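You operate a simulated robot arm through the tools that you are given. There is no shell and no other tool. Be economical: measure what you need, move in short steps, check, and stop when the job is done.

You are at the controls of a simulated robot arm. One attempt, no reset.

## Task
Put things in order on the shelf unit top. At the end: the cordial bottle (marked "Brimbleck") stands where the glass three (marked "No. 3") stood; the soil brush stands where the teal succulent stood; the teal succulent from the shelf unit top stands on top of the grey coiled lead (marked "SOUND"); the glass three stands where the soil brush stood; whatever was shut is shut again. Leave all else as you found it, and nothing knocked over.

It is judged by the outcome, as a careful person would: the job done as asked, and still so three seconds after it is handed in. It fails if anything else is knocked over, pushed out of place, dropped, spilled or broken.

## Robot
A 7-joint arm with a two-finger parallel gripper, fixed in place. Base frame: the origin is at the foot of the arm, x ahead of it, y to its left, z up; the work surface is at about z = 0.8. Lengths are in m, angles in rad, forces in N, time in s.
With the tool pointing down near the work surface it reaches from about 0.24 to 0.68 m from the base axis. Its first joint turns from -1.152 to 1.152 rad. Payload 2.4 kg.
The TCP is the grasp point between the finger pads, 0.03 m short of the fingertips. In the tool frame z runs along the fingers and y along their closing line. The gripper opens to 0.094 m. The fingers are 0.028 m wide and 0.01 m thick; the gripper's body (0.05 by 0.096 m) begins 0.055 m behind the TCP.
Orientation is that of the tool frame in the base frame, as a unit quaternion [x, y, z, w]. With the fingers straight down and closing along the base's y, the tool's x points along the base's -x, its y along +y and its z along -z.

## Interface
- The arm moves only by the tool send_rows. Its argument "rows" is a list of rows, each a list of 7 numbers: the shift along the tool's x, y, z in m, then the turn, a rotation vector about the tool's x, y, z in rad, then the gripper command, from -1 (shut) to 1 (fully open), values between in proportion. In form: [[dx, dy, dz, rx, ry, rz, grip], ...]. A call has 1 to 8 rows; each row is the pose to reach, as a shift and turn from the pose commanded when the call began, along the tool's axes at that moment. Rows are played at 5 a second. More than 0.05 m and 0.15 rad between two rows, or a gripper value outside its range, and nothing of the call is played. A pose out of reach is approached as far as the arm can. The call stops where the force on the tool passes 40 N (or 10 N more than at its start, if that is more) or the arm is blocked; 0.2 s more then pass. The fingers move at their own pace (about 0.153 m/s each) and stop on an object; they squeeze with about 22 N. The grip force told is the motor's: it shows also when the fingers shut on nothing. Time passes only in rows, and 0.2 s behind the last, so rows that repeat a pose let the fingers close. The reply holds the time, the measured pose of the TCP, the force on the tool along the base axes, the opening and the grip force, in the units named above and with some noise.
- Cameras (640 x 400 px; columns grow to the right, rows downward): "scene" is fixed at [0.0264, 0.4804, 1.4335]; the picture's right is [-0.78, -0.62, 0.00], its down [-0.42, 0.53, -0.74] and it looks along [0.46, -0.58, -0.67] (base axes); focal length 368 px, centre (320, 200). "wrist" rides on the gripper at [0.076, 0.014, -0.103] in the tool frame; the picture's right is [-0.18, 0.98, 0.00], its down [-0.75, -0.14, -0.64] and it looks along [-0.63, -0.12, 0.77] (tool axes); focal length 243 px, centre (320, 200). There is no depth. A picture from a camera that has moved, and an enlarged one, comes with that camera's place and axes in the base frame and with its lens. The place of the scene camera against the robot may be out by one fixed shift of up to 0.012 m in any direction.
- get_image(camera): a new picture of that camera. It takes no simulated time.
- close_up(camera, box): a new picture of the part [left, top, right, bottom] of that camera's present view, enlarged. It takes no simulated time.
- hand_in(): hands the job in; it is judged then, once.

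Work in short steps. Places have to be worked out from the pictures, the camera data and where the tool is seen: move nearer, look again, correct. Check each grasp and each placing, and mend what went wrong. You have 120 turns and 68 pictures in all, those below and enlarged ones among them. Open the gripper and draw the arm clear of the work before you hand the job in, unless the task says otherwise; then end with one line.

The tools are called after "Emit:" as name(argument=value, ...) on one line, values as JSON. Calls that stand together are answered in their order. send_rows: Moves the arm, as the interface text tells. Its arguments: {"type":"object","properties":{"rows":{"type":"array"}},"required":["rows"]} The other tools are called the same way: get_image (camera) takes a picture; close_up (camera, box) takes an enlarged picture of a part of a camera's view; hand_in () hands the job in.

At the start:

```text
time: 0.0
ee_pos: [0.3112, -0.1584, 1.0751]
ee_rot: [0.0, 1.0, 0.0, 0.0]
force: [0.0, 0.3, 0.4]
finger_gap: 0.0941
grasp_force: 0.0
```

scene: 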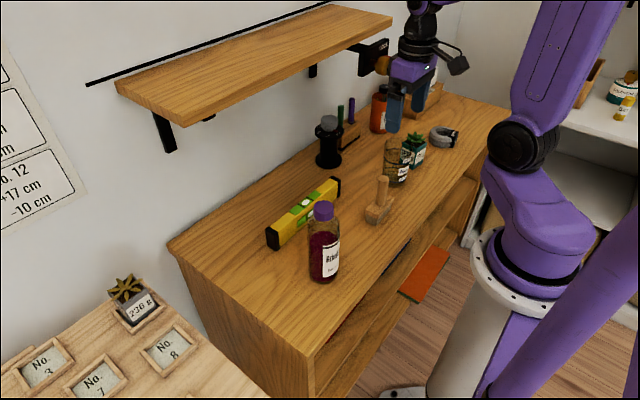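
wrist: 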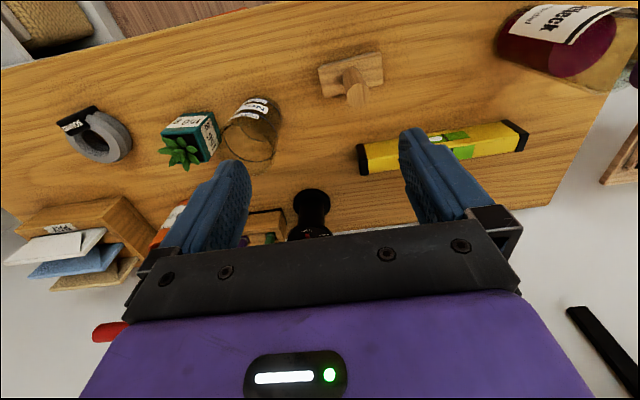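

I'll look closer at the objects on the shelf unit before planning anything.

Emit:
close_up(camera="scene", box=[300, 80, 480, 230])

Emit:
close_up(camera="scene", box=[250, 160, 420, 300])

Emit:
close_up(camera="wrist", box=[0, 60, 400, 300])

```text
2.67 times, centred on (390, 155) of scene
camera zoom: at [0.0264, 0.4804, 1.4335], right [-0.78, -0.62, 0.0], down [-0.42, 0.53, -0.74], along [0.46, -0.58, -0.67], focal length 983 px, centre (133, 320)
```

zoom: 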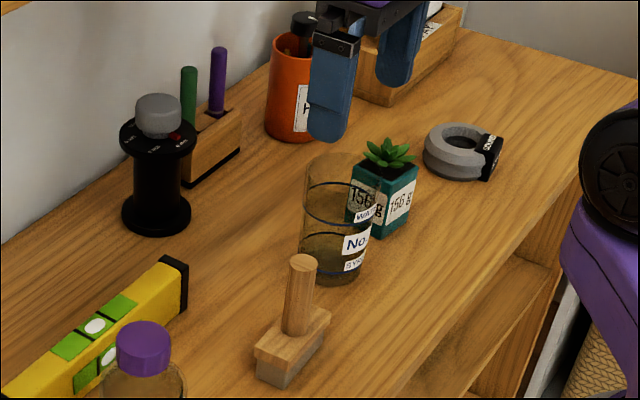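

```text
2.86 times, centred on (335, 230) of scene
camera zoom: at [0.0264, 0.4804, 1.4335], right [-0.78, -0.62, 0.0], down [-0.42, 0.53, -0.74], along [0.46, -0.58, -0.67], focal length 1053 px, centre (277, 114)
```

zoom: 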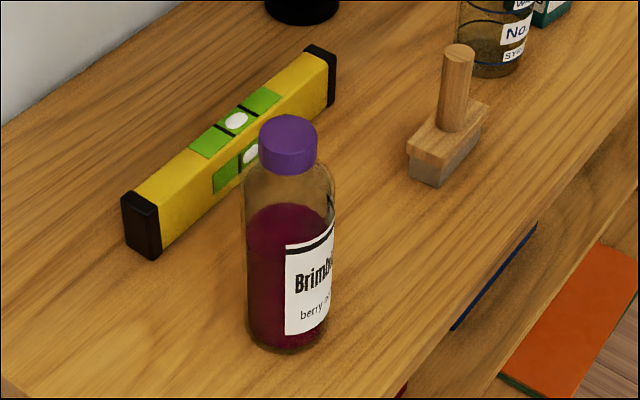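

```text
1.60 times, centred on (200, 180) of wrist
camera zoom: at [0.2373, -0.1433, 1.1776], right [0.18, 0.98, 0.0], down [0.75, -0.14, 0.64], along [0.63, -0.12, -0.77], focal length 388 px, centre (512, 232)
```

zoom: 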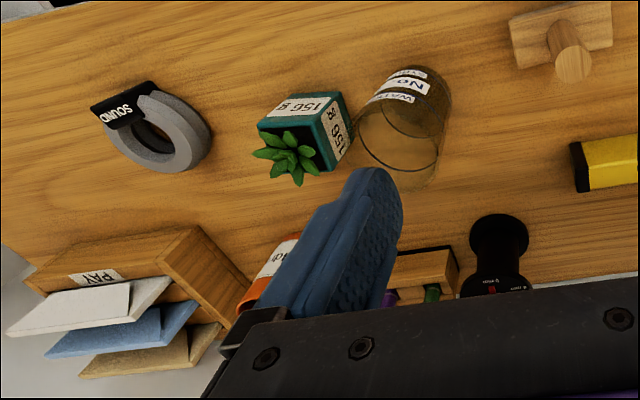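

Rough positions from the two views: brush (0.325,-0.12), glass (0.36,-0.27), succulent (0.37,-0.36), lead (0.35,-0.52), bottle (0.31,0.115). No cycle is needed: succulent, then brush, glass, bottle. I move sideways over the succulent to look more closely.

Emit:
send_rows(rows=[[0, -0.05, 0, 0, 0, 0, 1], [0, -0.1, 0, 0, 0, 0, 1], [0, -0.15, 0, 0, 0, 0, 1], [0, -0.2, 0, 0, 0, 0, 1], [0, -0.23, 0, 0, 0, 0, 1], [0, -0.23, 0, 0, 0, 0, 1]])

Emit:
get_image(camera="wrist")

Emit:
close_up(camera="scene", box=[360, 90, 480, 190])

```text
time: 1.4
ee_pos: [0.3125, -0.3879, 1.0747]
ee_rot: [0.0, 1.0, 0.0, 0.0]
force: [0.7, -0.2, -0.1]
finger_gap: 0.094
grasp_force: 0.0
```

```text
62 pictures are left
camera wrist: at [0.2377, -0.3728, 1.1771], right [0.18, 0.98, 0.0], down [0.75, -0.14, 0.64], along [0.63, -0.12, -0.77], focal length 243 px, centre (320, 200)
```

wrist: 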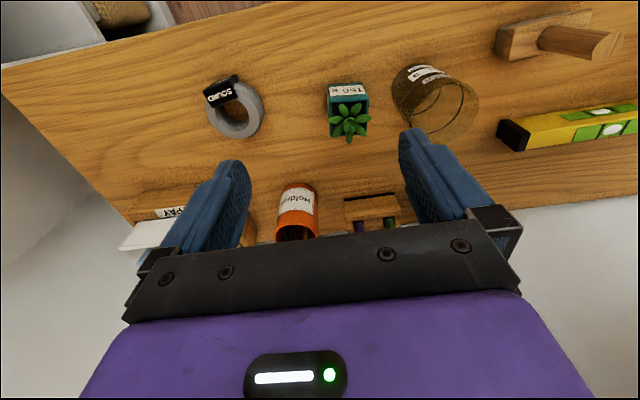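

```text
4.00 times, centred on (420, 140) of scene
camera zoom: at [0.0264, 0.4804, 1.4335], right [-0.78, -0.62, 0.0], down [-0.42, 0.53, -0.74], along [0.46, -0.58, -0.67], focal length 1474 px, centre (-80, 440)
```

zoom: 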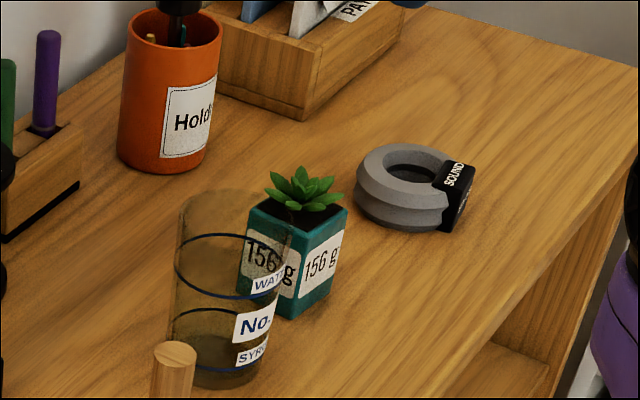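

The lead is a ring with a black clip at its side. I zoom in on the succulent and lead from the wrist to get dimensions.

Emit:
close_up(camera="wrist", box=[180, 50, 400, 187])

```text
2.91 times, centred on (290, 118) of wrist
camera zoom: at [0.2377, -0.3728, 1.1771], right [0.18, 0.98, 0.0], down [0.75, -0.14, 0.64], along [0.63, -0.12, -0.77], focal length 706 px, centre (407, 437)
```

zoom: 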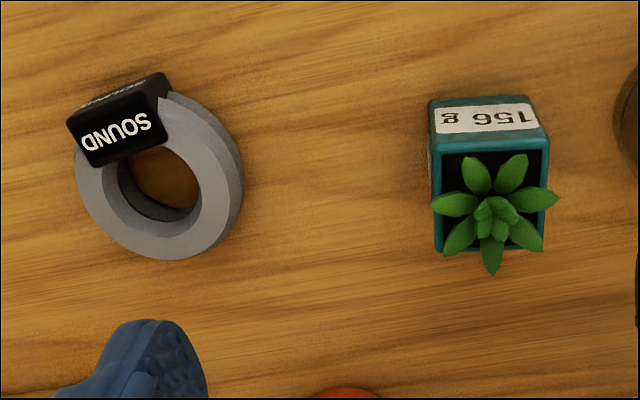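

Succulent pot: about 4.8 cm square, 6 cm tall, centre ≈(0.364,-0.358), rotated about -0.14 rad. Glass is too near to close along y, so I'll turn the tool to close along the pot's x side. First stage: move over it and rotate, still high.

Emit:
send_rows(rows=[[-0.01, 0.005, 0.01, 0, 0, 0.145, 1], [-0.02, 0.01, 0.02, 0, 0, 0.29, 1], [-0.03, 0.015, 0.03, 0, 0, 0.435, 1], [-0.04, 0.02, 0.04, 0, 0, 0.58, 1], [-0.05, 0.025, 0.05, 0, 0, 0.725, 1], [-0.053, 0.03, 0.055, 0, 0, 0.87, 1], [-0.053, 0.03, 0.055, 0, 0, 1.015, 1], [-0.053, 0.03, 0.055, 0, 0, 1.16, 1]])

Emit:
send_rows(rows=[[0, 0, 0, 0, 0, 0.14, 1], [0, 0, 0, 0, 0, 0.28, 1], [0, 0, 0, 0, 0, 0.42, 1], [0, 0, 0, 0, 0, 0.55, 1], [0, 0, 0, 0, 0, 0.55, 1]])

Emit:
get_image(camera="wrist")

Emit:
get_image(camera="scene")

```text
time: 3.2
ee_pos: [0.3638, -0.3576, 1.0199]
ee_rot: [0.549, 0.836, 0.0, -0.001]
force: [-0.1, -0.6, 0.4]
finger_gap: 0.094
grasp_force: 0.0
```

```text
time: 4.4
ee_pos: [0.3638, -0.3578, 1.0196]
ee_rot: [0.755, 0.656, 0.0, 0.001]
force: [0.5, 0.0, 0.6]
finger_gap: 0.0939
grasp_force: 0.0
```

```text
59 pictures are left
camera wrist: at [0.3906, -0.284, 1.1227], right [0.95, -0.32, 0.0], down [-0.25, -0.73, 0.64], along [-0.21, -0.61, -0.77], focal length 243 px, centre (320, 200)
```

wrist: 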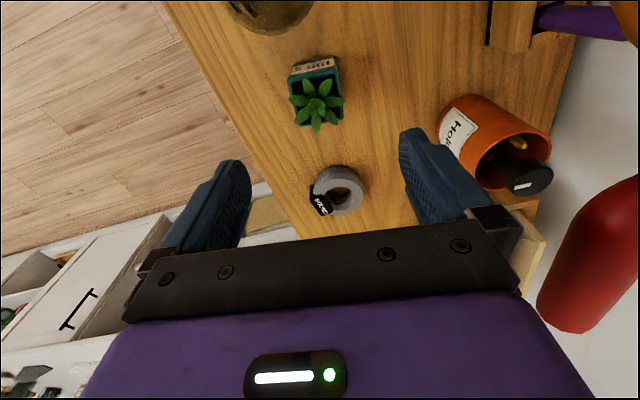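

```text
58 pictures are left
```

scene: 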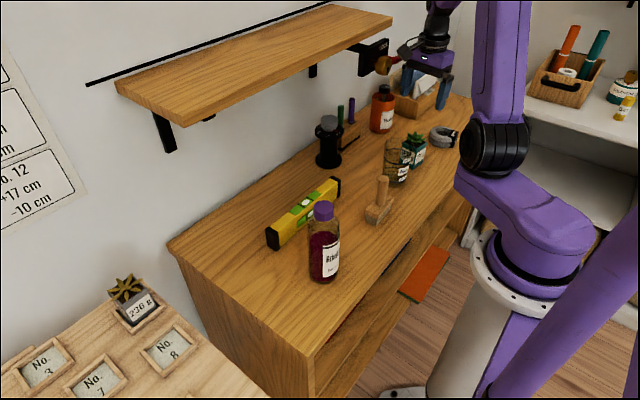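

There is a red/orange thing attached near the shelf end that may be close to the hand. I check it before going down.

Emit:
close_up(camera="scene", box=[340, 20, 480, 120])

Emit:
close_up(camera="wrist", box=[260, 30, 420, 230])

```text
4.00 times, centred on (410, 70) of scene
camera zoom: at [0.0264, 0.4804, 1.4335], right [-0.78, -0.62, 0.0], down [-0.42, 0.53, -0.74], along [0.46, -0.58, -0.67], focal length 1474 px, centre (-40, 720)
```

zoom: 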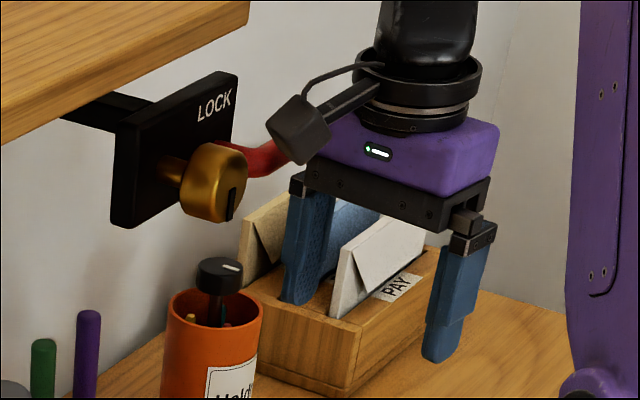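

```text
2.00 times, centred on (340, 130) of wrist
camera zoom: at [0.3906, -0.284, 1.1227], right [0.95, -0.32, 0.0], down [-0.25, -0.73, 0.64], along [-0.21, -0.61, -0.77], focal length 485 px, centre (280, 340)
```

zoom: 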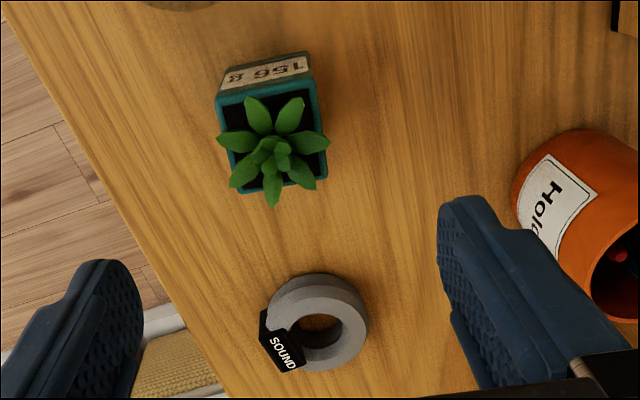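

The knob/lever ("LOCK") sits at x≥0.46, z≈1.05; the hand at x≤0.41 stays clear. Pot centre re-measured ≈(0.362,-0.360), yaw -0.17. Descending to z≈0.853.

Emit:
send_rows(rows=[[-0.002, -0.002, 0.04, 0, 0, 0.02, 1], [-0.002, -0.002, 0.08, 0, 0, 0.02, 1], [-0.002, -0.002, 0.12, 0, 0, 0.02, 1], [-0.002, -0.002, 0.145, 0, 0, 0.02, 1], [-0.002, -0.002, 0.167, 0, 0, 0.02, 1], [-0.002, -0.002, 0.167, 0, 0, 0.02, 1]])

Emit:
get_image(camera="wrist")

Emit:
close_up(camera="scene", box=[350, 60, 490, 190])

```text
time: 5.8
ee_pos: [0.3627, -0.3612, 0.8531]
ee_rot: [0.761, 0.649, 0.0, 0.0]
force: [-1.3, 0.4, -0.8]
finger_gap: 0.0941
grasp_force: 0.1
```

```text
55 pictures are left
camera wrist: at [0.39, -0.2874, 0.956], right [0.94, -0.34, 0.0], down [-0.26, -0.72, 0.64], along [-0.22, -0.6, -0.77], focal length 243 px, centre (320, 200)
```

wrist: 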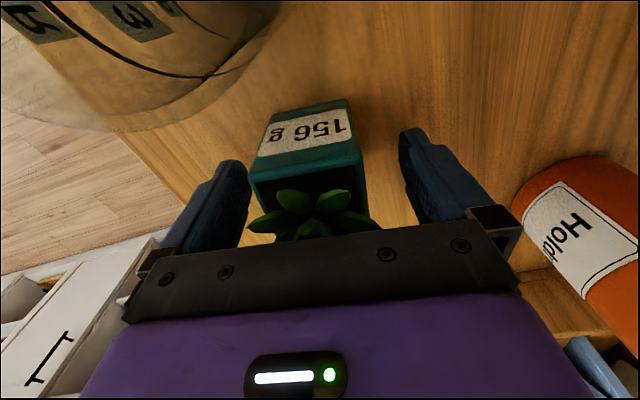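

```text
3.08 times, centred on (420, 125) of scene
camera zoom: at [0.0264, 0.4804, 1.4335], right [-0.78, -0.62, 0.0], down [-0.42, 0.53, -0.74], along [0.46, -0.58, -0.67], focal length 1134 px, centre (12, 431)
```

zoom: 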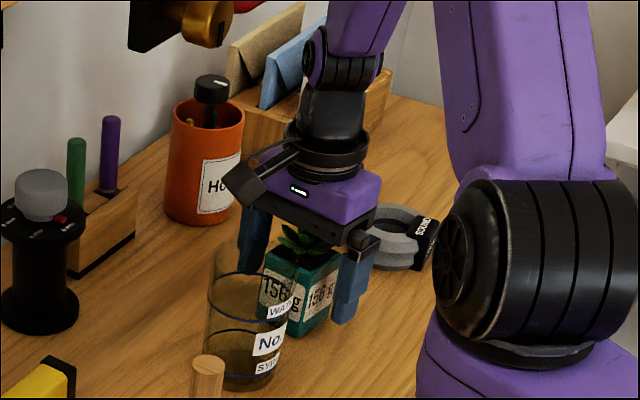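

The pot sits about 5 mm to the left between the fingers; I centre and close.

Emit:
send_rows(rows=[[0, -0.005, 0, 0, 0, 0, 1], [0, -0.005, 0, 0, 0, 0, 0], [0, -0.005, 0, 0, 0, 0, -1], [0, -0.005, 0, 0, 0, 0, -1], [0, -0.005, 0, 0, 0, 0, -1]])

```text
time: 7.0
ee_pos: [0.3573, -0.3612, 0.8529]
ee_rot: [0.761, 0.649, -0.001, 0.001]
force: [2.0, -1.0, 4.0]
finger_gap: 0.0542
grasp_force: 21.9
```

Grasped at 5.4 cm. Lifting 9 cm and checking.

Emit:
send_rows(rows=[[0, 0, -0.02, 0, 0, 0, -1], [0, 0, -0.05, 0, 0, 0, -1], [0, 0, -0.09, 0, 0, 0, -1], [0, 0, -0.09, 0, 0, 0, -1]])

Emit:
get_image(camera="wrist")

Emit:
close_up(camera="scene", box=[350, 60, 490, 190])

```text
time: 8.0
ee_pos: [0.3582, -0.3614, 0.9427]
ee_rot: [0.761, 0.649, 0.0, -0.001]
force: [-0.1, -0.2, -1.8]
finger_gap: 0.0543
grasp_force: 22.3
```

```text
53 pictures are left
camera wrist: at [0.3858, -0.287, 1.0463], right [0.94, -0.34, 0.0], down [-0.26, -0.72, 0.64], along [-0.22, -0.6, -0.77], focal length 243 px, centre (320, 200)
```

wrist: 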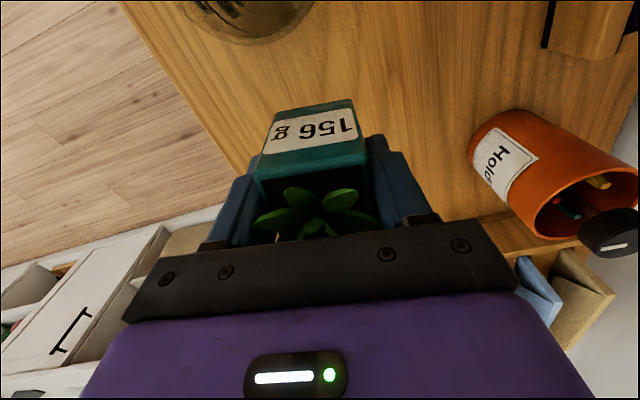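

```text
3.08 times, centred on (420, 125) of scene
camera zoom: at [0.0264, 0.4804, 1.4335], right [-0.78, -0.62, 0.0], down [-0.42, 0.53, -0.74], along [0.46, -0.58, -0.67], focal length 1134 px, centre (12, 431)
```

zoom: 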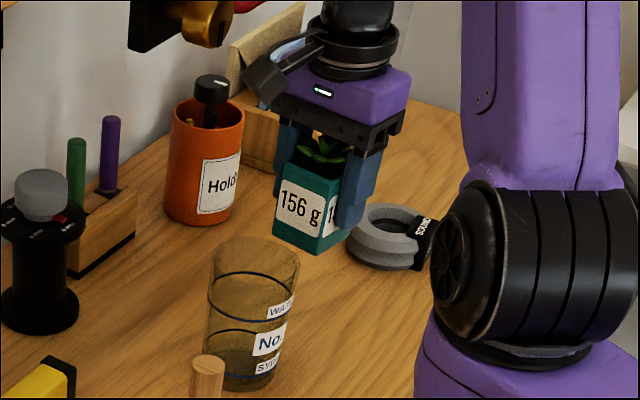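

I look closely at the lead to see whether its clip sticks out above the ring.

Emit:
close_up(camera="scene", box=[420, 115, 470, 155])

```text
10.00 times, centred on (445, 135) of scene
camera zoom: at [0.0264, 0.4804, 1.4335], right [-0.78, -0.62, 0.0], down [-0.42, 0.53, -0.74], along [0.46, -0.58, -0.67], focal length 3685 px, centre (-930, 850)
```

zoom: 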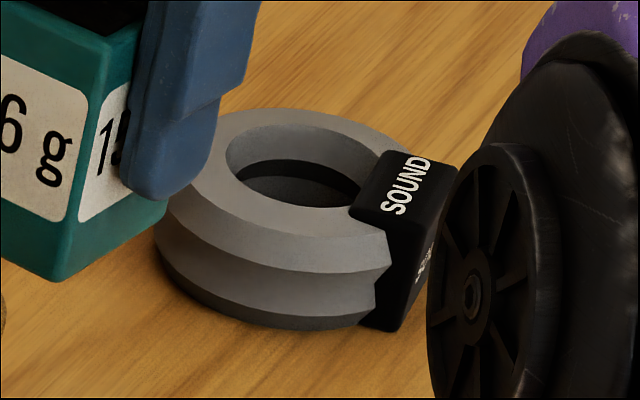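

Clip stands only slightly proud, on the ring's -x side. I'll set the pot at ≈(0.348,-0.513), turned so its face runs parallel to the clip. Moving above it.

Emit:
send_rows(rows=[[-0.038, 0.004, 0, 0, 0, -0.12, -1], [-0.076, 0.008, 0, 0, 0, -0.24, -1], [-0.114, 0.011, 0, 0, 0, -0.36, -1], [-0.1515, 0.0147, 0, 0, 0, -0.48, -1], [-0.1515, 0.0147, 0, 0, 0, -0.48, -1]])

Emit:
get_image(camera="wrist")

Emit:
close_up(camera="scene", box=[400, 90, 480, 150])

```text
time: 9.2
ee_pos: [0.3497, -0.5117, 0.9434]
ee_rot: [0.584, 0.812, 0.0, -0.001]
force: [0.1, -0.7, -1.1]
finger_gap: 0.0539
grasp_force: 21.9
```

```text
50 pictures are left
camera wrist: at [0.3402, -0.4332, 1.0471], right [0.99, 0.14, 0.0], down [0.11, -0.76, 0.64], along [0.09, -0.64, -0.77], focal length 243 px, centre (320, 200)
```

wrist: 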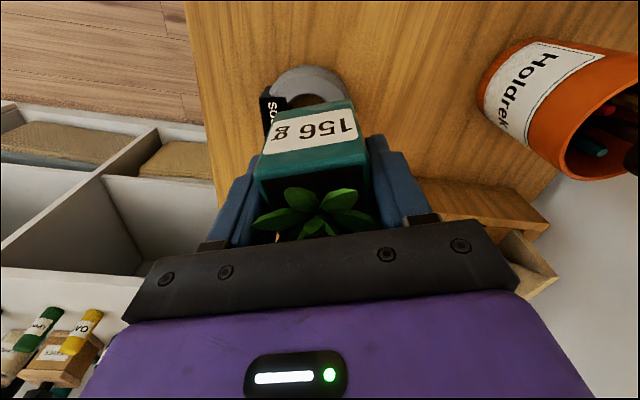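

```text
6.67 times, centred on (440, 120) of scene
camera zoom: at [0.0264, 0.4804, 1.4335], right [-0.78, -0.62, 0.0], down [-0.42, 0.53, -0.74], along [0.46, -0.58, -0.67], focal length 2457 px, centre (-480, 733)
```

zoom: 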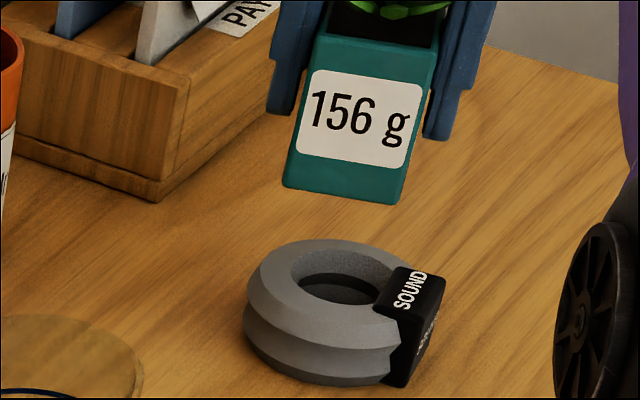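

Pot centre projects to ≈(0.351,-0.512), as intended, with the ring at ≈(0.340,-0.516). Lowering most of the way, then finely.

Emit:
send_rows(rows=[[0, 0, 0.02, 0, 0, 0, -1], [0, 0, 0.04, 0, 0, 0, -1], [0, 0, 0.046, 0, 0, 0, -1], [0, 0, 0.046, 0, 0, 0, -1]])

Emit:
close_up(camera="scene", box=[410, 105, 470, 150])

```text
time: 10.2
ee_pos: [0.3485, -0.5106, 0.898]
ee_rot: [0.585, 0.811, 0.0, 0.0]
force: [0.3, -0.1, -1.7]
finger_gap: 0.0543
grasp_force: 21.6
```

```text
8.89 times, centred on (440, 128) of scene
camera zoom: at [0.0264, 0.4804, 1.4335], right [-0.78, -0.62, 0.0], down [-0.42, 0.53, -0.74], along [0.46, -0.58, -0.67], focal length 3276 px, centre (-747, 844)
```

zoom: 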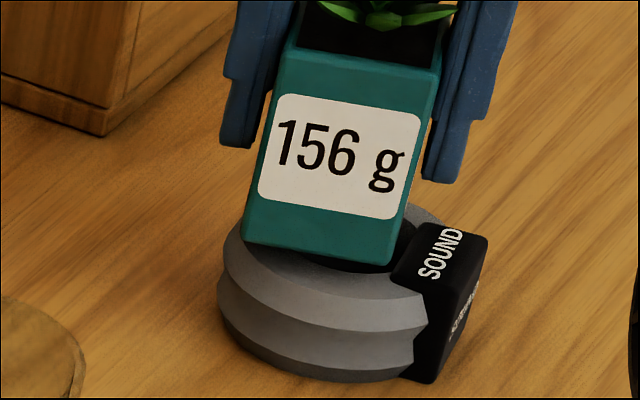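

Well aligned, clear of the clip. Lowering in 3 mm steps until contact.

Emit:
send_rows(rows=[[0, 0, 0.003, 0, 0, 0, -1], [0, 0, 0.006, 0, 0, 0, -1], [0, 0, 0.008, 0, 0, 0, -1], [0, 0, 0.008, 0, 0, 0, -1]])

```text
time: 11.2
ee_pos: [0.3489, -0.512, 0.8896]
ee_rot: [0.586, 0.811, 0.0, 0.0]
force: [-1.1, 4.0, 6.8]
finger_gap: 0.0539
grasp_force: 21.6
```

Upward force of 7 N suggests contact. Check closely before release.

Emit:
send_rows(rows=[[0, 0, 0.001, 0, 0, 0, -1], [0, 0, 0.001, 0, 0, 0, -1]])

Emit:
close_up(camera="scene", box=[410, 105, 470, 150])

```text
time: 11.8
ee_pos: [0.3487, -0.5116, 0.8886]
ee_rot: [0.584, 0.812, 0.0, 0.002]
force: [0.3, 3.2, 14.5]
finger_gap: 0.0543
grasp_force: 22.1
```

```text
8.89 times, centred on (440, 128) of scene
camera zoom: at [0.0262, 0.4808, 1.4334], right [-0.78, -0.62, 0.0], down [-0.42, 0.53, -0.74], along [0.46, -0.58, -0.67], focal length 3276 px, centre (-747, 844)
```

zoom: 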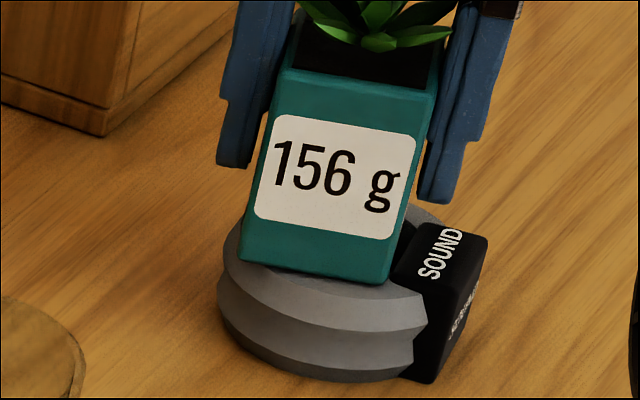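

Firmly seated and clear of the clip. Opening gradually and lifting straight up.

Emit:
send_rows(rows=[[0, 0, 0, 0, 0, 0, 0.3], [0, 0, 0, 0, 0, 0, 0.7], [0, 0, 0, 0, 0, 0, 0.7], [0, 0, -0.03, 0, 0, 0, 0.7], [0, 0, -0.08, 0, 0, 0, 0.7], [0, 0, -0.13, 0, 0, 0, 0.7], [0, 0, -0.13, 0, 0, 0, 0.7]])

Emit:
close_up(camera="scene", box=[350, 60, 490, 190])

```text
time: 13.4
ee_pos: [0.3488, -0.5131, 1.0185]
ee_rot: [0.585, 0.811, -0.001, 0.0]
force: [-0.3, -0.4, 0.4]
finger_gap: 0.0799
grasp_force: 0.1
```

```text
3.08 times, centred on (420, 125) of scene
camera zoom: at [0.0263, 0.4804, 1.4335], right [-0.78, -0.62, 0.0], down [-0.42, 0.53, -0.74], along [0.46, -0.58, -0.67], focal length 1134 px, centre (12, 431)
```

zoom: 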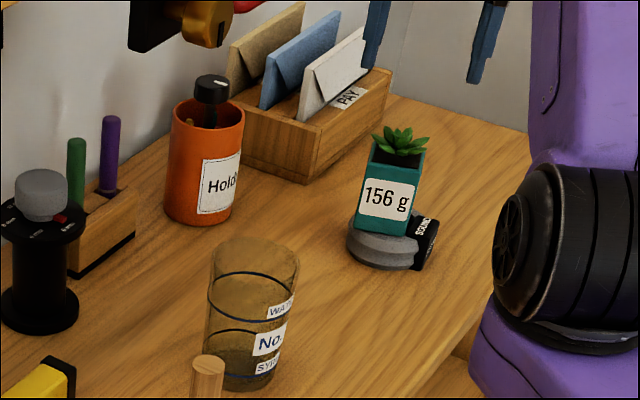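

Succulent stands well on the lead. Now to the brush at ≈(0.325,-0.12): move high over it with the tool turned to close along x.

Emit:
send_rows(rows=[[0.0476, 0.0127, 0, 0, 0, 0.04, 0.7], [0.0951, 0.0253, 0, 0, 0, 0.08, 0.7], [0.1427, 0.038, 0, 0, 0, 0.12, 0.7], [0.1902, 0.0507, 0, 0, 0, 0.16, 0.7], [0.2378, 0.0633, 0, 0, 0, 0.2, 0.7], [0.2854, 0.076, 0, 0, 0, 0.24, 0.7], [0.3329, 0.0886, 0, 0, 0, 0.28, 0.7], [0.3805, 0.1013, 0, 0, 0, 0.32, 0.7]])

Emit:
get_image(camera="wrist")

Emit:
get_image(camera="scene")

```text
time: 15.2
ee_pos: [0.3231, -0.1188, 1.0187]
ee_rot: [0.708, 0.706, 0.0, 0.0]
force: [-0.4, -1.0, -0.5]
finger_gap: 0.0799
grasp_force: 0.0
```

```text
45 pictures are left
camera wrist: at [0.339, -0.0406, 1.1207], right [0.98, -0.19, 0.0], down [-0.14, -0.75, 0.64], along [-0.12, -0.63, -0.77], focal length 243 px, centre (320, 200)
```

wrist: 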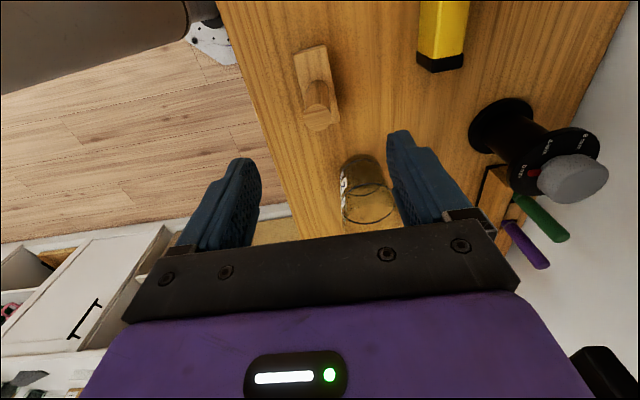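

```text
44 pictures are left
```

scene: 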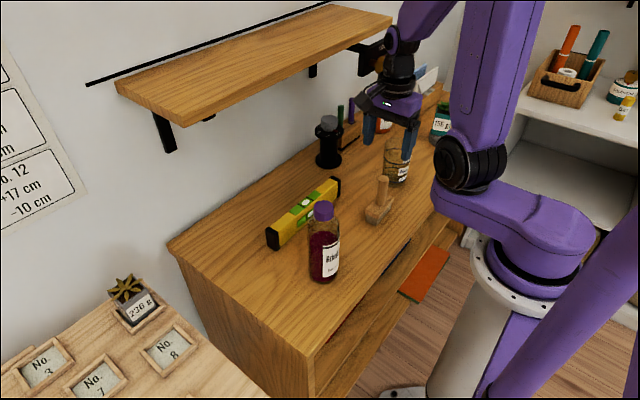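

Zooming on the brush and glass for a precise fix.

Emit:
close_up(camera="wrist", box=[250, 30, 410, 130])

Emit:
close_up(camera="wrist", box=[300, 140, 420, 240])

```text
4.00 times, centred on (330, 80) of wrist
camera zoom: at [0.339, -0.0406, 1.1207], right [0.98, -0.19, 0.0], down [-0.14, -0.75, 0.64], along [-0.12, -0.63, -0.77], focal length 970 px, centre (280, 680)
```

zoom: 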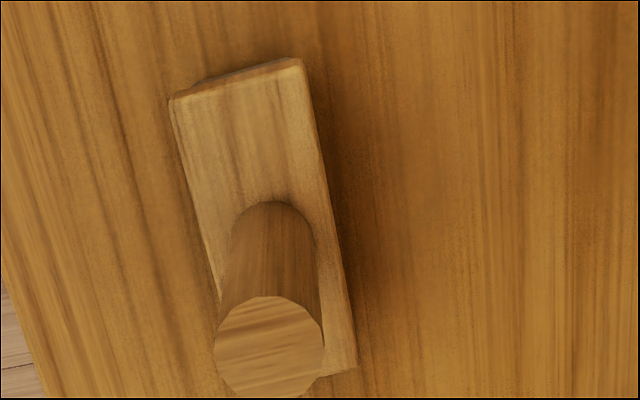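

```text
4.00 times, centred on (360, 190) of wrist
camera zoom: at [0.339, -0.0406, 1.1207], right [0.98, -0.19, 0.0], down [-0.14, -0.75, 0.64], along [-0.12, -0.63, -0.77], focal length 970 px, centre (160, 240)
```

zoom: 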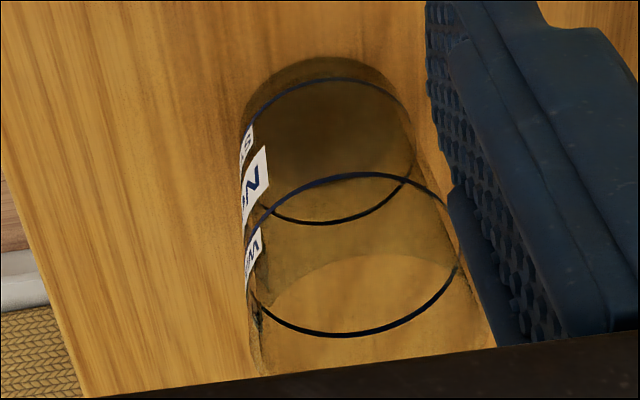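

Handle is vertical at (0.321,-0.120), top z≈0.91, 2.4 cm thick. Descending to z 0.885 and closing on it.

Emit:
send_rows(rows=[[-0.001, -0.0025, 0.045, 0, 0, 0, 0.5], [-0.001, -0.0025, 0.09, 0, 0, 0, 0.3], [-0.001, -0.0025, 0.134, 0, 0, 0, 0.3], [-0.001, -0.0025, 0.134, 0, 0, 0, 0], [-0.001, -0.0025, 0.134, 0, 0, 0, -1], [-0.001, -0.0025, 0.134, 0, 0, 0, -1], [-0.001, -0.0025, 0.134, 0, 0, 0, -1]])

Emit:
get_image(camera="wrist")

```text
time: 16.8
ee_pos: [0.3194, -0.1192, 0.8843]
ee_rot: [0.707, 0.707, 0.001, 0.0]
force: [0.0, 0.6, 0.1]
finger_gap: 0.0234
grasp_force: 22.3
```

```text
41 pictures are left
camera wrist: at [0.3354, -0.0419, 0.9878], right [0.98, -0.18, 0.0], down [-0.14, -0.75, 0.64], along [-0.12, -0.63, -0.77], focal length 243 px, centre (320, 200)
```

wrist: 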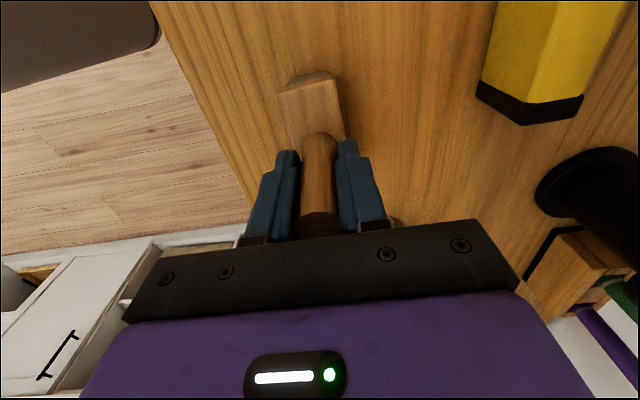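

Handle gripped. Lifting 15 cm so the brush clears the glass, then carrying it to above the succulent's old place (0.361,-0.361).

Emit:
send_rows(rows=[[0, 0, -0.03, 0, 0, 0, -1], [0, 0, -0.07, 0, 0, 0, -1], [0, 0, -0.11, 0, 0, 0, -1], [0, 0, -0.15, 0, 0, 0, -1], [0, 0, -0.15, 0, 0, 0, -1]])

Emit:
send_rows(rows=[[-0.045, 0.008, 0, 0, 0, 0, -1], [-0.09, 0.016, 0, 0, 0, 0, -1], [-0.135, 0.024, 0, 0, 0, 0, -1], [-0.18, 0.032, 0, 0, 0, 0, -1], [-0.22, 0.04, 0, 0, 0, 0, -1], [-0.2415, 0.041, 0, 0, 0, 0, -1], [-0.2415, 0.041, 0, 0, 0, 0, -1]])

Emit:
get_image(camera="wrist")

Emit:
get_image(camera="scene")

```text
time: 18.0
ee_pos: [0.3201, -0.1203, 1.0352]
ee_rot: [0.707, 0.707, 0.0, 0.001]
force: [0.0, 0.0, -0.2]
finger_gap: 0.0234
grasp_force: 22.5
```

```text
time: 19.6
ee_pos: [0.3627, -0.3615, 1.0344]
ee_rot: [0.706, 0.708, 0.0, 0.0]
force: [-0.6, 0.4, -0.3]
finger_gap: 0.0236
grasp_force: 22.1
```

```text
40 pictures are left
camera wrist: at [0.3781, -0.2848, 1.1363], right [0.98, -0.18, 0.0], down [-0.14, -0.75, 0.64], along [-0.12, -0.63, -0.77], focal length 243 px, centre (320, 200)
```

wrist: 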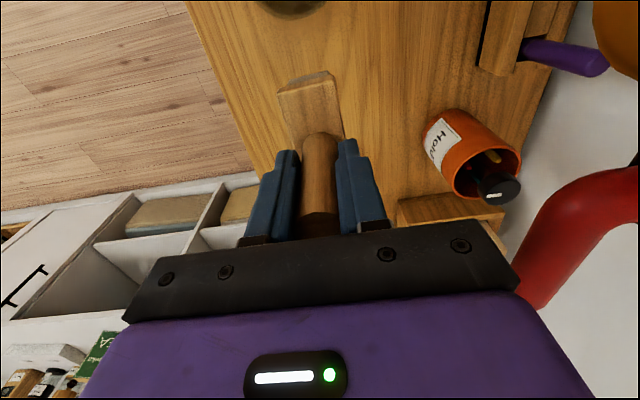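

```text
39 pictures are left
```

scene: 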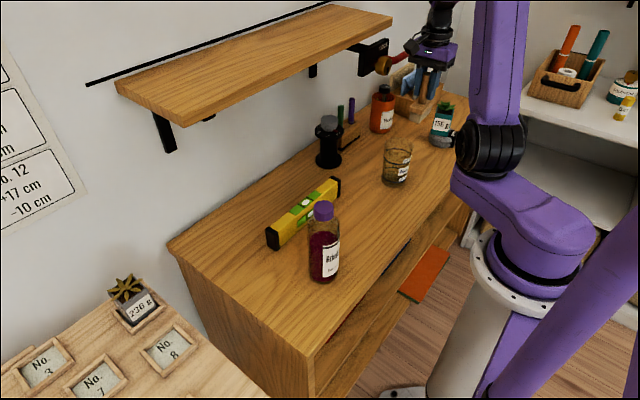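

On position; lowering to just above the surface, then finely to contact (expected TCP z≈0.884).

Emit:
send_rows(rows=[[0, -0.001, 0.04, 0, 0, 0, -1], [0, -0.001, 0.08, 0, 0, 0, -1], [0, -0.001, 0.12, 0, 0, 0, -1], [0, -0.001, 0.14, 0, 0, 0, -1], [0, -0.001, 0.146, 0, 0, 0, -1], [0, -0.001, 0.149, 0, 0, 0, -1], [0, -0.001, 0.15, 0, 0, 0, -1], [0, -0.001, 0.15, 0, 0, 0, -1]])

Emit:
close_up(camera="scene", box=[360, 80, 470, 190])

```text
time: 21.4
ee_pos: [0.3614, -0.3611, 0.8841]
ee_rot: [0.707, 0.708, 0.0, 0.001]
force: [-2.6, 5.2, 20.2]
finger_gap: 0.0238
grasp_force: 21.5
```

```text
3.64 times, centred on (415, 135) of scene
camera zoom: at [0.0261, 0.4808, 1.4334], right [-0.78, -0.62, 0.0], down [-0.42, 0.53, -0.74], along [0.46, -0.58, -0.67], focal length 1340 px, centre (-26, 436)
```

zoom: 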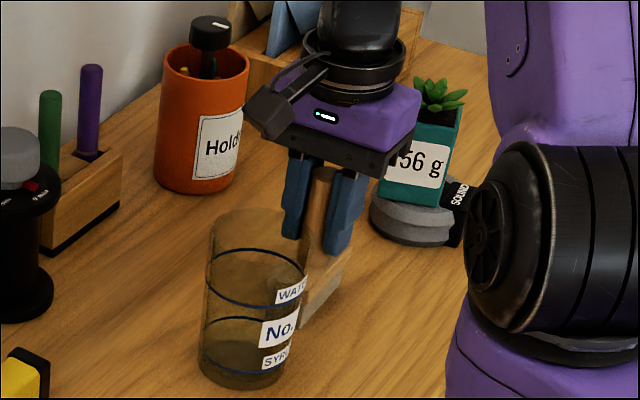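

In firm contact. Opening and lifting straight up.

Emit:
send_rows(rows=[[0, 0, -0.001, 0, 0, 0, 0], [0, 0, -0.001, 0, 0, 0, 0.2], [0, 0, -0.001, 0, 0, 0, 0.2], [0, 0, -0.03, 0, 0, 0, 0.2], [0, 0, -0.08, 0, 0, 0, 0.2], [0, 0, -0.13, 0, 0, 0, 0.2], [0, 0, -0.15, 0, 0, 0, 0.2]])

Emit:
send_rows(rows=[[0.045, 0, 0, 0, 0, 0, 0.5], [0.09, 0, 0, 0, 0, 0, 1], [0.12, 0, 0, 0, 0, 0, 1], [0.12, 0, 0, 0, 0, 0, 1]])

Emit:
get_image(camera="wrist")

Emit:
close_up(camera="scene", box=[360, 80, 470, 190])

```text
time: 23.0
ee_pos: [0.3642, -0.361, 1.0338]
ee_rot: [0.708, 0.707, -0.001, 0.0]
force: [0.0, 0.1, 0.3]
finger_gap: 0.0563
grasp_force: 0.0
```

```text
time: 24.0
ee_pos: [0.3638, -0.24, 1.034]
ee_rot: [0.707, 0.707, 0.0, 0.0]
force: [-0.5, 0.2, 0.1]
finger_gap: 0.094
grasp_force: 0.0
```

```text
37 pictures are left
camera wrist: at [0.3796, -0.1629, 1.1378], right [0.98, -0.18, 0.0], down [-0.14, -0.75, 0.64], along [-0.12, -0.63, -0.77], focal length 243 px, centre (320, 200)
```

wrist: 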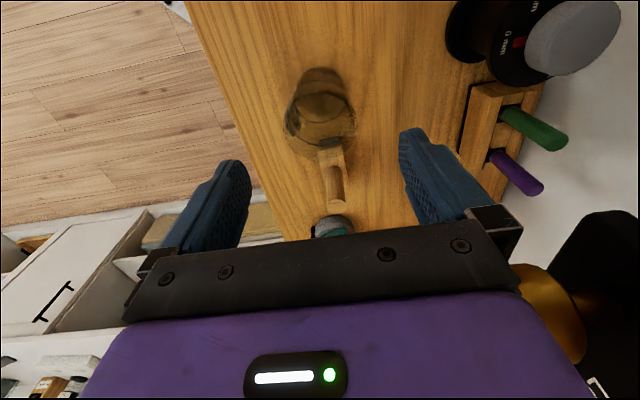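

```text
3.64 times, centred on (415, 135) of scene
camera zoom: at [0.0263, 0.4804, 1.4335], right [-0.78, -0.62, 0.0], down [-0.42, 0.53, -0.74], along [0.46, -0.58, -0.67], focal length 1340 px, centre (-26, 436)
```

zoom: 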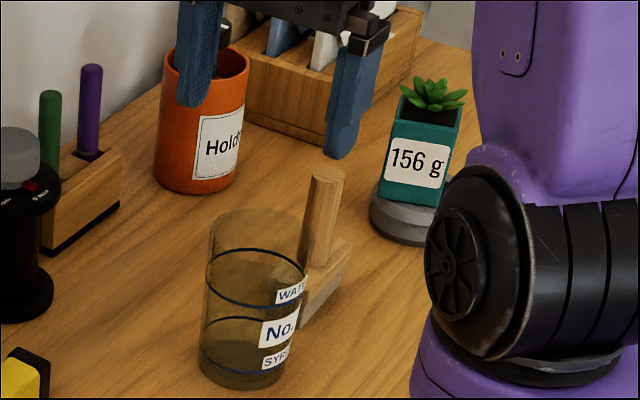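

Brush stands upright at the succulent's old spot. Now measure the glass closely.

Emit:
close_up(camera="wrist", box=[260, 50, 400, 170])

```text
3.33 times, centred on (330, 110) of wrist
camera zoom: at [0.3796, -0.1629, 1.1378], right [0.98, -0.18, 0.0], down [-0.14, -0.75, 0.64], along [-0.12, -0.63, -0.77], focal length 809 px, centre (287, 500)
```

zoom: 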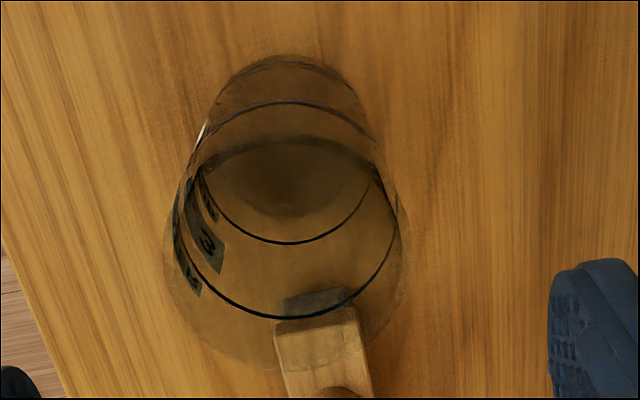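

Glass: centre (0.3615,-0.256), rim ≈7 cm wide at z≈0.915. I grip the upper half with TCP z 0.885 so the body stays above the rim.

Emit:
send_rows(rows=[[-0.008, -0.002, 0.02, 0, 0, 0, 1], [-0.016, -0.0023, 0.05, 0, 0, 0, 1], [-0.016, -0.0023, 0.08, 0, 0, 0, 1], [-0.016, -0.0023, 0.11, 0, 0, 0, 1], [-0.016, -0.0023, 0.135, 0, 0, 0, 1], [-0.016, -0.0023, 0.149, 0, 0, 0, 1], [-0.016, -0.0023, 0.149, 0, 0, 0, 1]])

Emit:
get_image(camera="wrist")

Emit:
close_up(camera="scene", box=[340, 90, 460, 200])

```text
time: 25.6
ee_pos: [0.3586, -0.2573, 0.8833]
ee_rot: [0.706, 0.708, 0.0, 0.0]
force: [0.1, -0.6, 0.0]
finger_gap: 0.094
grasp_force: 0.1
```

```text
34 pictures are left
camera wrist: at [0.3752, -0.179, 0.9875], right [0.98, -0.18, 0.0], down [-0.14, -0.75, 0.64], along [-0.12, -0.63, -0.77], focal length 243 px, centre (320, 200)
```

wrist: 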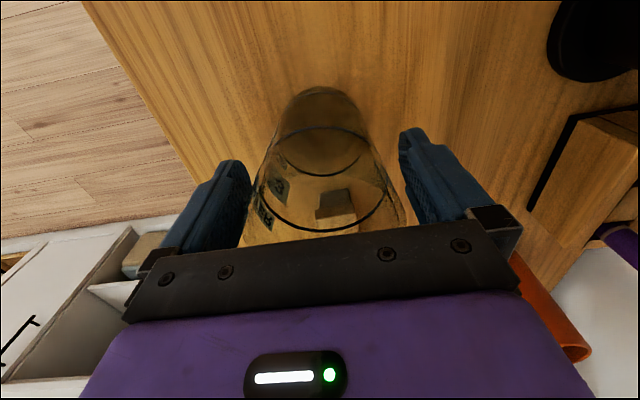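

```text
3.64 times, centred on (400, 145) of scene
camera zoom: at [0.0264, 0.4804, 1.4335], right [-0.78, -0.62, 0.0], down [-0.42, 0.53, -0.74], along [0.46, -0.58, -0.67], focal length 1340 px, centre (29, 400)
```

zoom: 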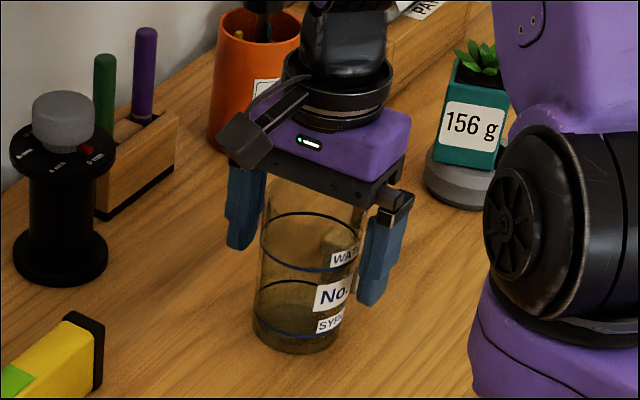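

The glass is centred between the fingers and clear of the body. Closing.

Emit:
send_rows(rows=[[0, 0.002, 0, 0, 0, 0, 0.6], [0, 0.002, 0, 0, 0, 0, 0.3], [0, 0.002, 0, 0, 0, 0, -0.3], [0, 0.002, 0, 0, 0, 0, -1], [0, 0.002, 0, 0, 0, 0, -1]])

Emit:
send_rows(rows=[[0, 0, -0.01, 0, 0, 0, -1], [0, 0, -0.03, 0, 0, 0, -1], [0, 0, -0.05, 0, 0, 0, -1], [0, 0, -0.05, 0, 0, 0, -1]])

Emit:
close_up(camera="scene", box=[340, 90, 460, 200])

```text
time: 26.8
ee_pos: [0.3618, -0.2565, 0.885]
ee_rot: [0.706, 0.708, -0.001, 0.0]
force: [-0.9, -0.8, 0.1]
finger_gap: 0.0712
grasp_force: 22.1
```

```text
time: 27.8
ee_pos: [0.3617, -0.2555, 0.936]
ee_rot: [0.707, 0.707, 0.0, -0.001]
force: [-0.9, -0.7, -2.0]
finger_gap: 0.0711
grasp_force: 22.1
```

```text
3.64 times, centred on (400, 145) of scene
camera zoom: at [0.0264, 0.4804, 1.4335], right [-0.78, -0.62, 0.0], down [-0.42, 0.53, -0.74], along [0.46, -0.58, -0.67], focal length 1340 px, centre (29, 400)
```

zoom: 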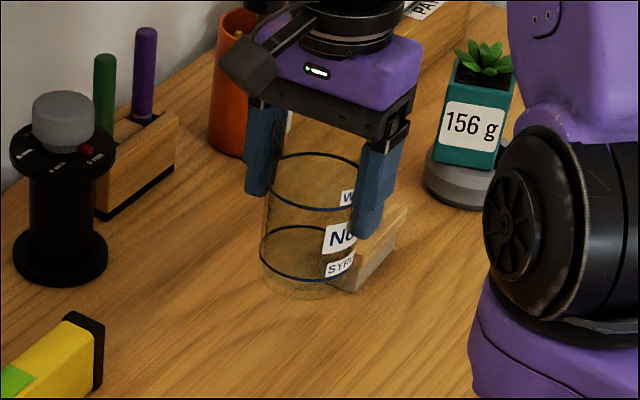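

Glass held, upright. Carrying it to the brush's old spot (0.3205,-0.120) and lowering.

Emit:
send_rows(rows=[[0.03, -0.009, 0, 0, 0, 0, -1], [0.06, -0.018, 0, 0, 0, 0, -1], [0.09, -0.027, 0, 0, 0, 0, -1], [0.12, -0.036, 0, 0, 0, 0, -1], [0.1355, -0.0412, 0, 0, 0, 0, -1], [0.1355, -0.0412, 0, 0, 0, 0, -1]])

Emit:
send_rows(rows=[[0, 0, 0.02, 0, 0, 0, -1], [0, 0, 0.04, 0, 0, 0, -1], [0, 0, 0.046, 0, 0, 0, -1], [0, 0, 0.049, 0, 0, 0, -1], [0, 0, 0.05, 0, 0, 0, -1], [0, 0, 0.05, 0, 0, 0, -1]])

Emit:
close_up(camera="scene", box=[320, 110, 440, 230])

```text
time: 29.2
ee_pos: [0.3201, -0.1213, 0.9339]
ee_rot: [0.707, 0.707, 0.001, 0.0]
force: [0.3, 0.2, -2.6]
finger_gap: 0.071
grasp_force: 22.6
```

```text
time: 30.6
ee_pos: [0.3202, -0.1209, 0.8849]
ee_rot: [0.707, 0.707, 0.0, 0.001]
force: [0.2, -0.4, -2.4]
finger_gap: 0.071
grasp_force: 22.3
```

```text
3.33 times, centred on (380, 170) of scene
camera zoom: at [0.0264, 0.4804, 1.4335], right [-0.78, -0.62, 0.0], down [-0.42, 0.53, -0.74], along [0.46, -0.58, -0.67], focal length 1228 px, centre (120, 300)
```

zoom: 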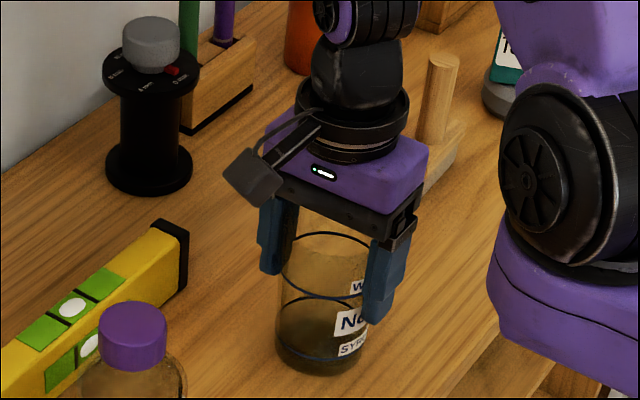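

Force still reads only the glass's weight (-2.4 N), so it isn't touching yet. Lowering in 1 mm steps.

Emit:
send_rows(rows=[[0, 0, 0.001, 0, 0, 0, -1], [0, 0, 0.002, 0, 0, 0, -1], [0, 0, 0.002, 0, 0, 0, -1]])

```text
time: 31.4
ee_pos: [0.3208, -0.1219, 0.8826]
ee_rot: [0.707, 0.707, 0.001, 0.0]
force: [-1.7, 0.3, 13.4]
finger_gap: 0.0711
grasp_force: 21.7
```

Contact. Opening in stages, then lifting straight up.

Emit:
send_rows(rows=[[0, 0, -0.001, 0, 0, 0, 0.55], [0, 0, -0.001, 0, 0, 0, 0.75], [0, 0, -0.001, 0, 0, 0, 1], [0, 0, -0.001, 0, 0, 0, 1], [0, 0, -0.04, 0, 0, 0, 1], [0, 0, -0.08, 0, 0, 0, 1], [0, 0, -0.12, 0, 0, 0, 1], [0, 0, -0.16, 0, 0, 0, 1]])

Emit:
get_image(camera="scene")

Emit:
get_image(camera="wrist")

```text
time: 33.2
ee_pos: [0.3195, -0.1224, 1.0434]
ee_rot: [0.707, 0.707, 0.0, -0.001]
force: [0.2, 0.4, 0.4]
finger_gap: 0.0939
grasp_force: 0.0
```

```text
30 pictures are left
```

scene: 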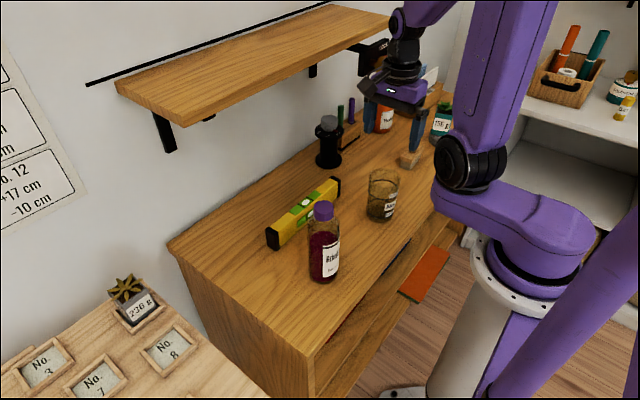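

```text
29 pictures are left
camera wrist: at [0.3359, -0.0451, 1.1463], right [0.98, -0.18, 0.0], down [-0.14, -0.75, 0.64], along [-0.12, -0.63, -0.77], focal length 243 px, centre (320, 200)
```

wrist: 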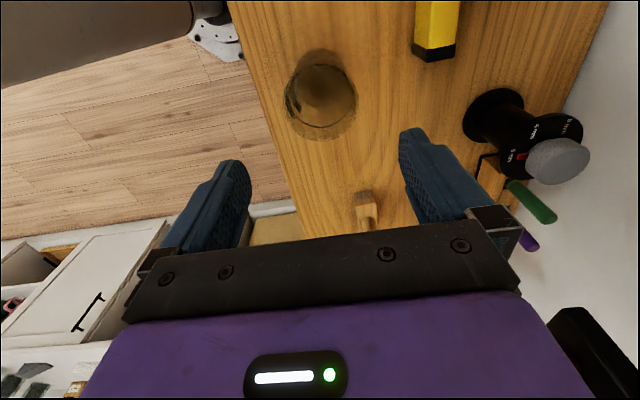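

Glass stands well at the brush's old spot. Next the bottle: about 20 cm tall, so it must be held by the cap from above. I go high above it, turning the tool back to closing along y.

Emit:
send_rows(rows=[[0.0, 0, -0.03, 0, 0, -0.145, 1], [0.02, -0.003, -0.06, 0, 0, -0.29, 1], [0.06, -0.006, -0.08, 0, 0, -0.435, 1], [0.1, -0.009, -0.08, 0, 0, -0.58, 1], [0.14, -0.012, -0.08, 0, 0, -0.725, 1], [0.18, -0.015, -0.08, 0, 0, -0.87, 1], [0.21, -0.018, -0.08, 0, 0, -1.015, 1], [0.22, -0.02, -0.08, 0, 0, -1.16, 1]])

Emit:
send_rows(rows=[[0, 0, 0, 0, 0, -0.14, 1], [0, 0, 0, 0, 0, -0.28, 1], [0, 0, 0, 0, 0, -0.411, 1], [0, 0, 0, 0, 0, -0.411, 1]])

Emit:
get_image(camera="wrist")

Emit:
get_image(camera="scene")

```text
time: 35.0
ee_pos: [0.3002, 0.0981, 1.1229]
ee_rot: [0.202, 0.979, 0.0, 0.0]
force: [0.3, 0.2, -0.6]
finger_gap: 0.0942
grasp_force: 0.1
```

```text
time: 36.0
ee_pos: [0.2998, 0.0988, 1.1231]
ee_rot: [-0.001, 1.0, -0.001, 0.0]
force: [-0.6, -0.6, -0.2]
finger_gap: 0.0939
grasp_force: 0.1
```

```text
28 pictures are left
camera wrist: at [0.226, 0.1134, 1.2252], right [0.18, 0.98, 0.0], down [0.75, -0.14, 0.64], along [0.63, -0.12, -0.77], focal length 243 px, centre (320, 200)
```

wrist: 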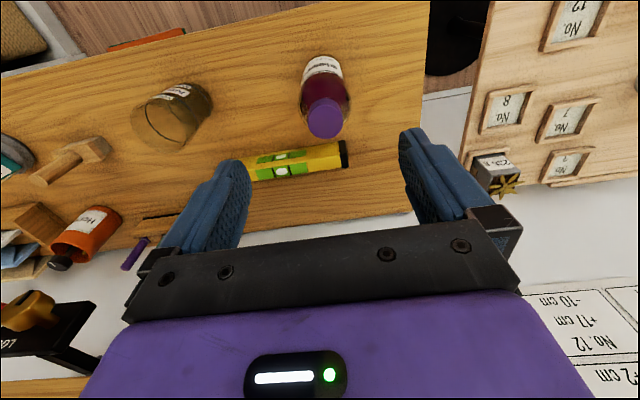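

```text
27 pictures are left
```

scene: 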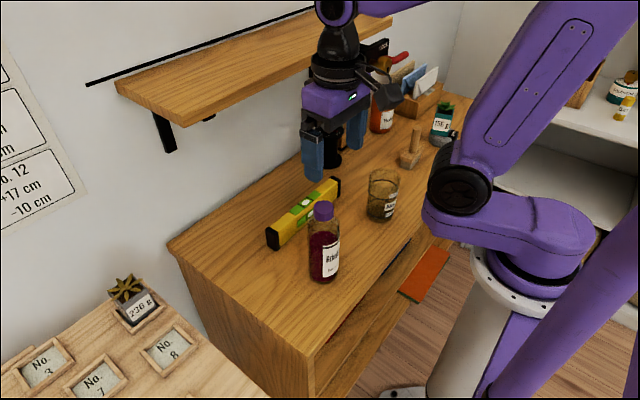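

Emit:
close_up(camera="wrist", box=[270, 40, 380, 150])

```text
3.64 times, centred on (325, 95) of wrist
camera zoom: at [0.226, 0.1134, 1.2252], right [0.18, 0.98, 0.0], down [0.75, -0.14, 0.64], along [0.63, -0.12, -0.77], focal length 882 px, centre (302, 582)
```

zoom: 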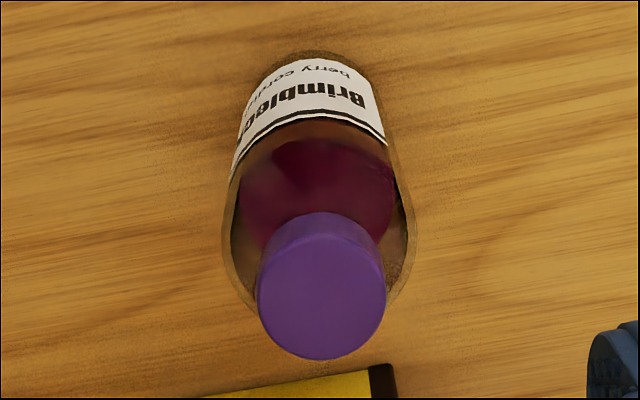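

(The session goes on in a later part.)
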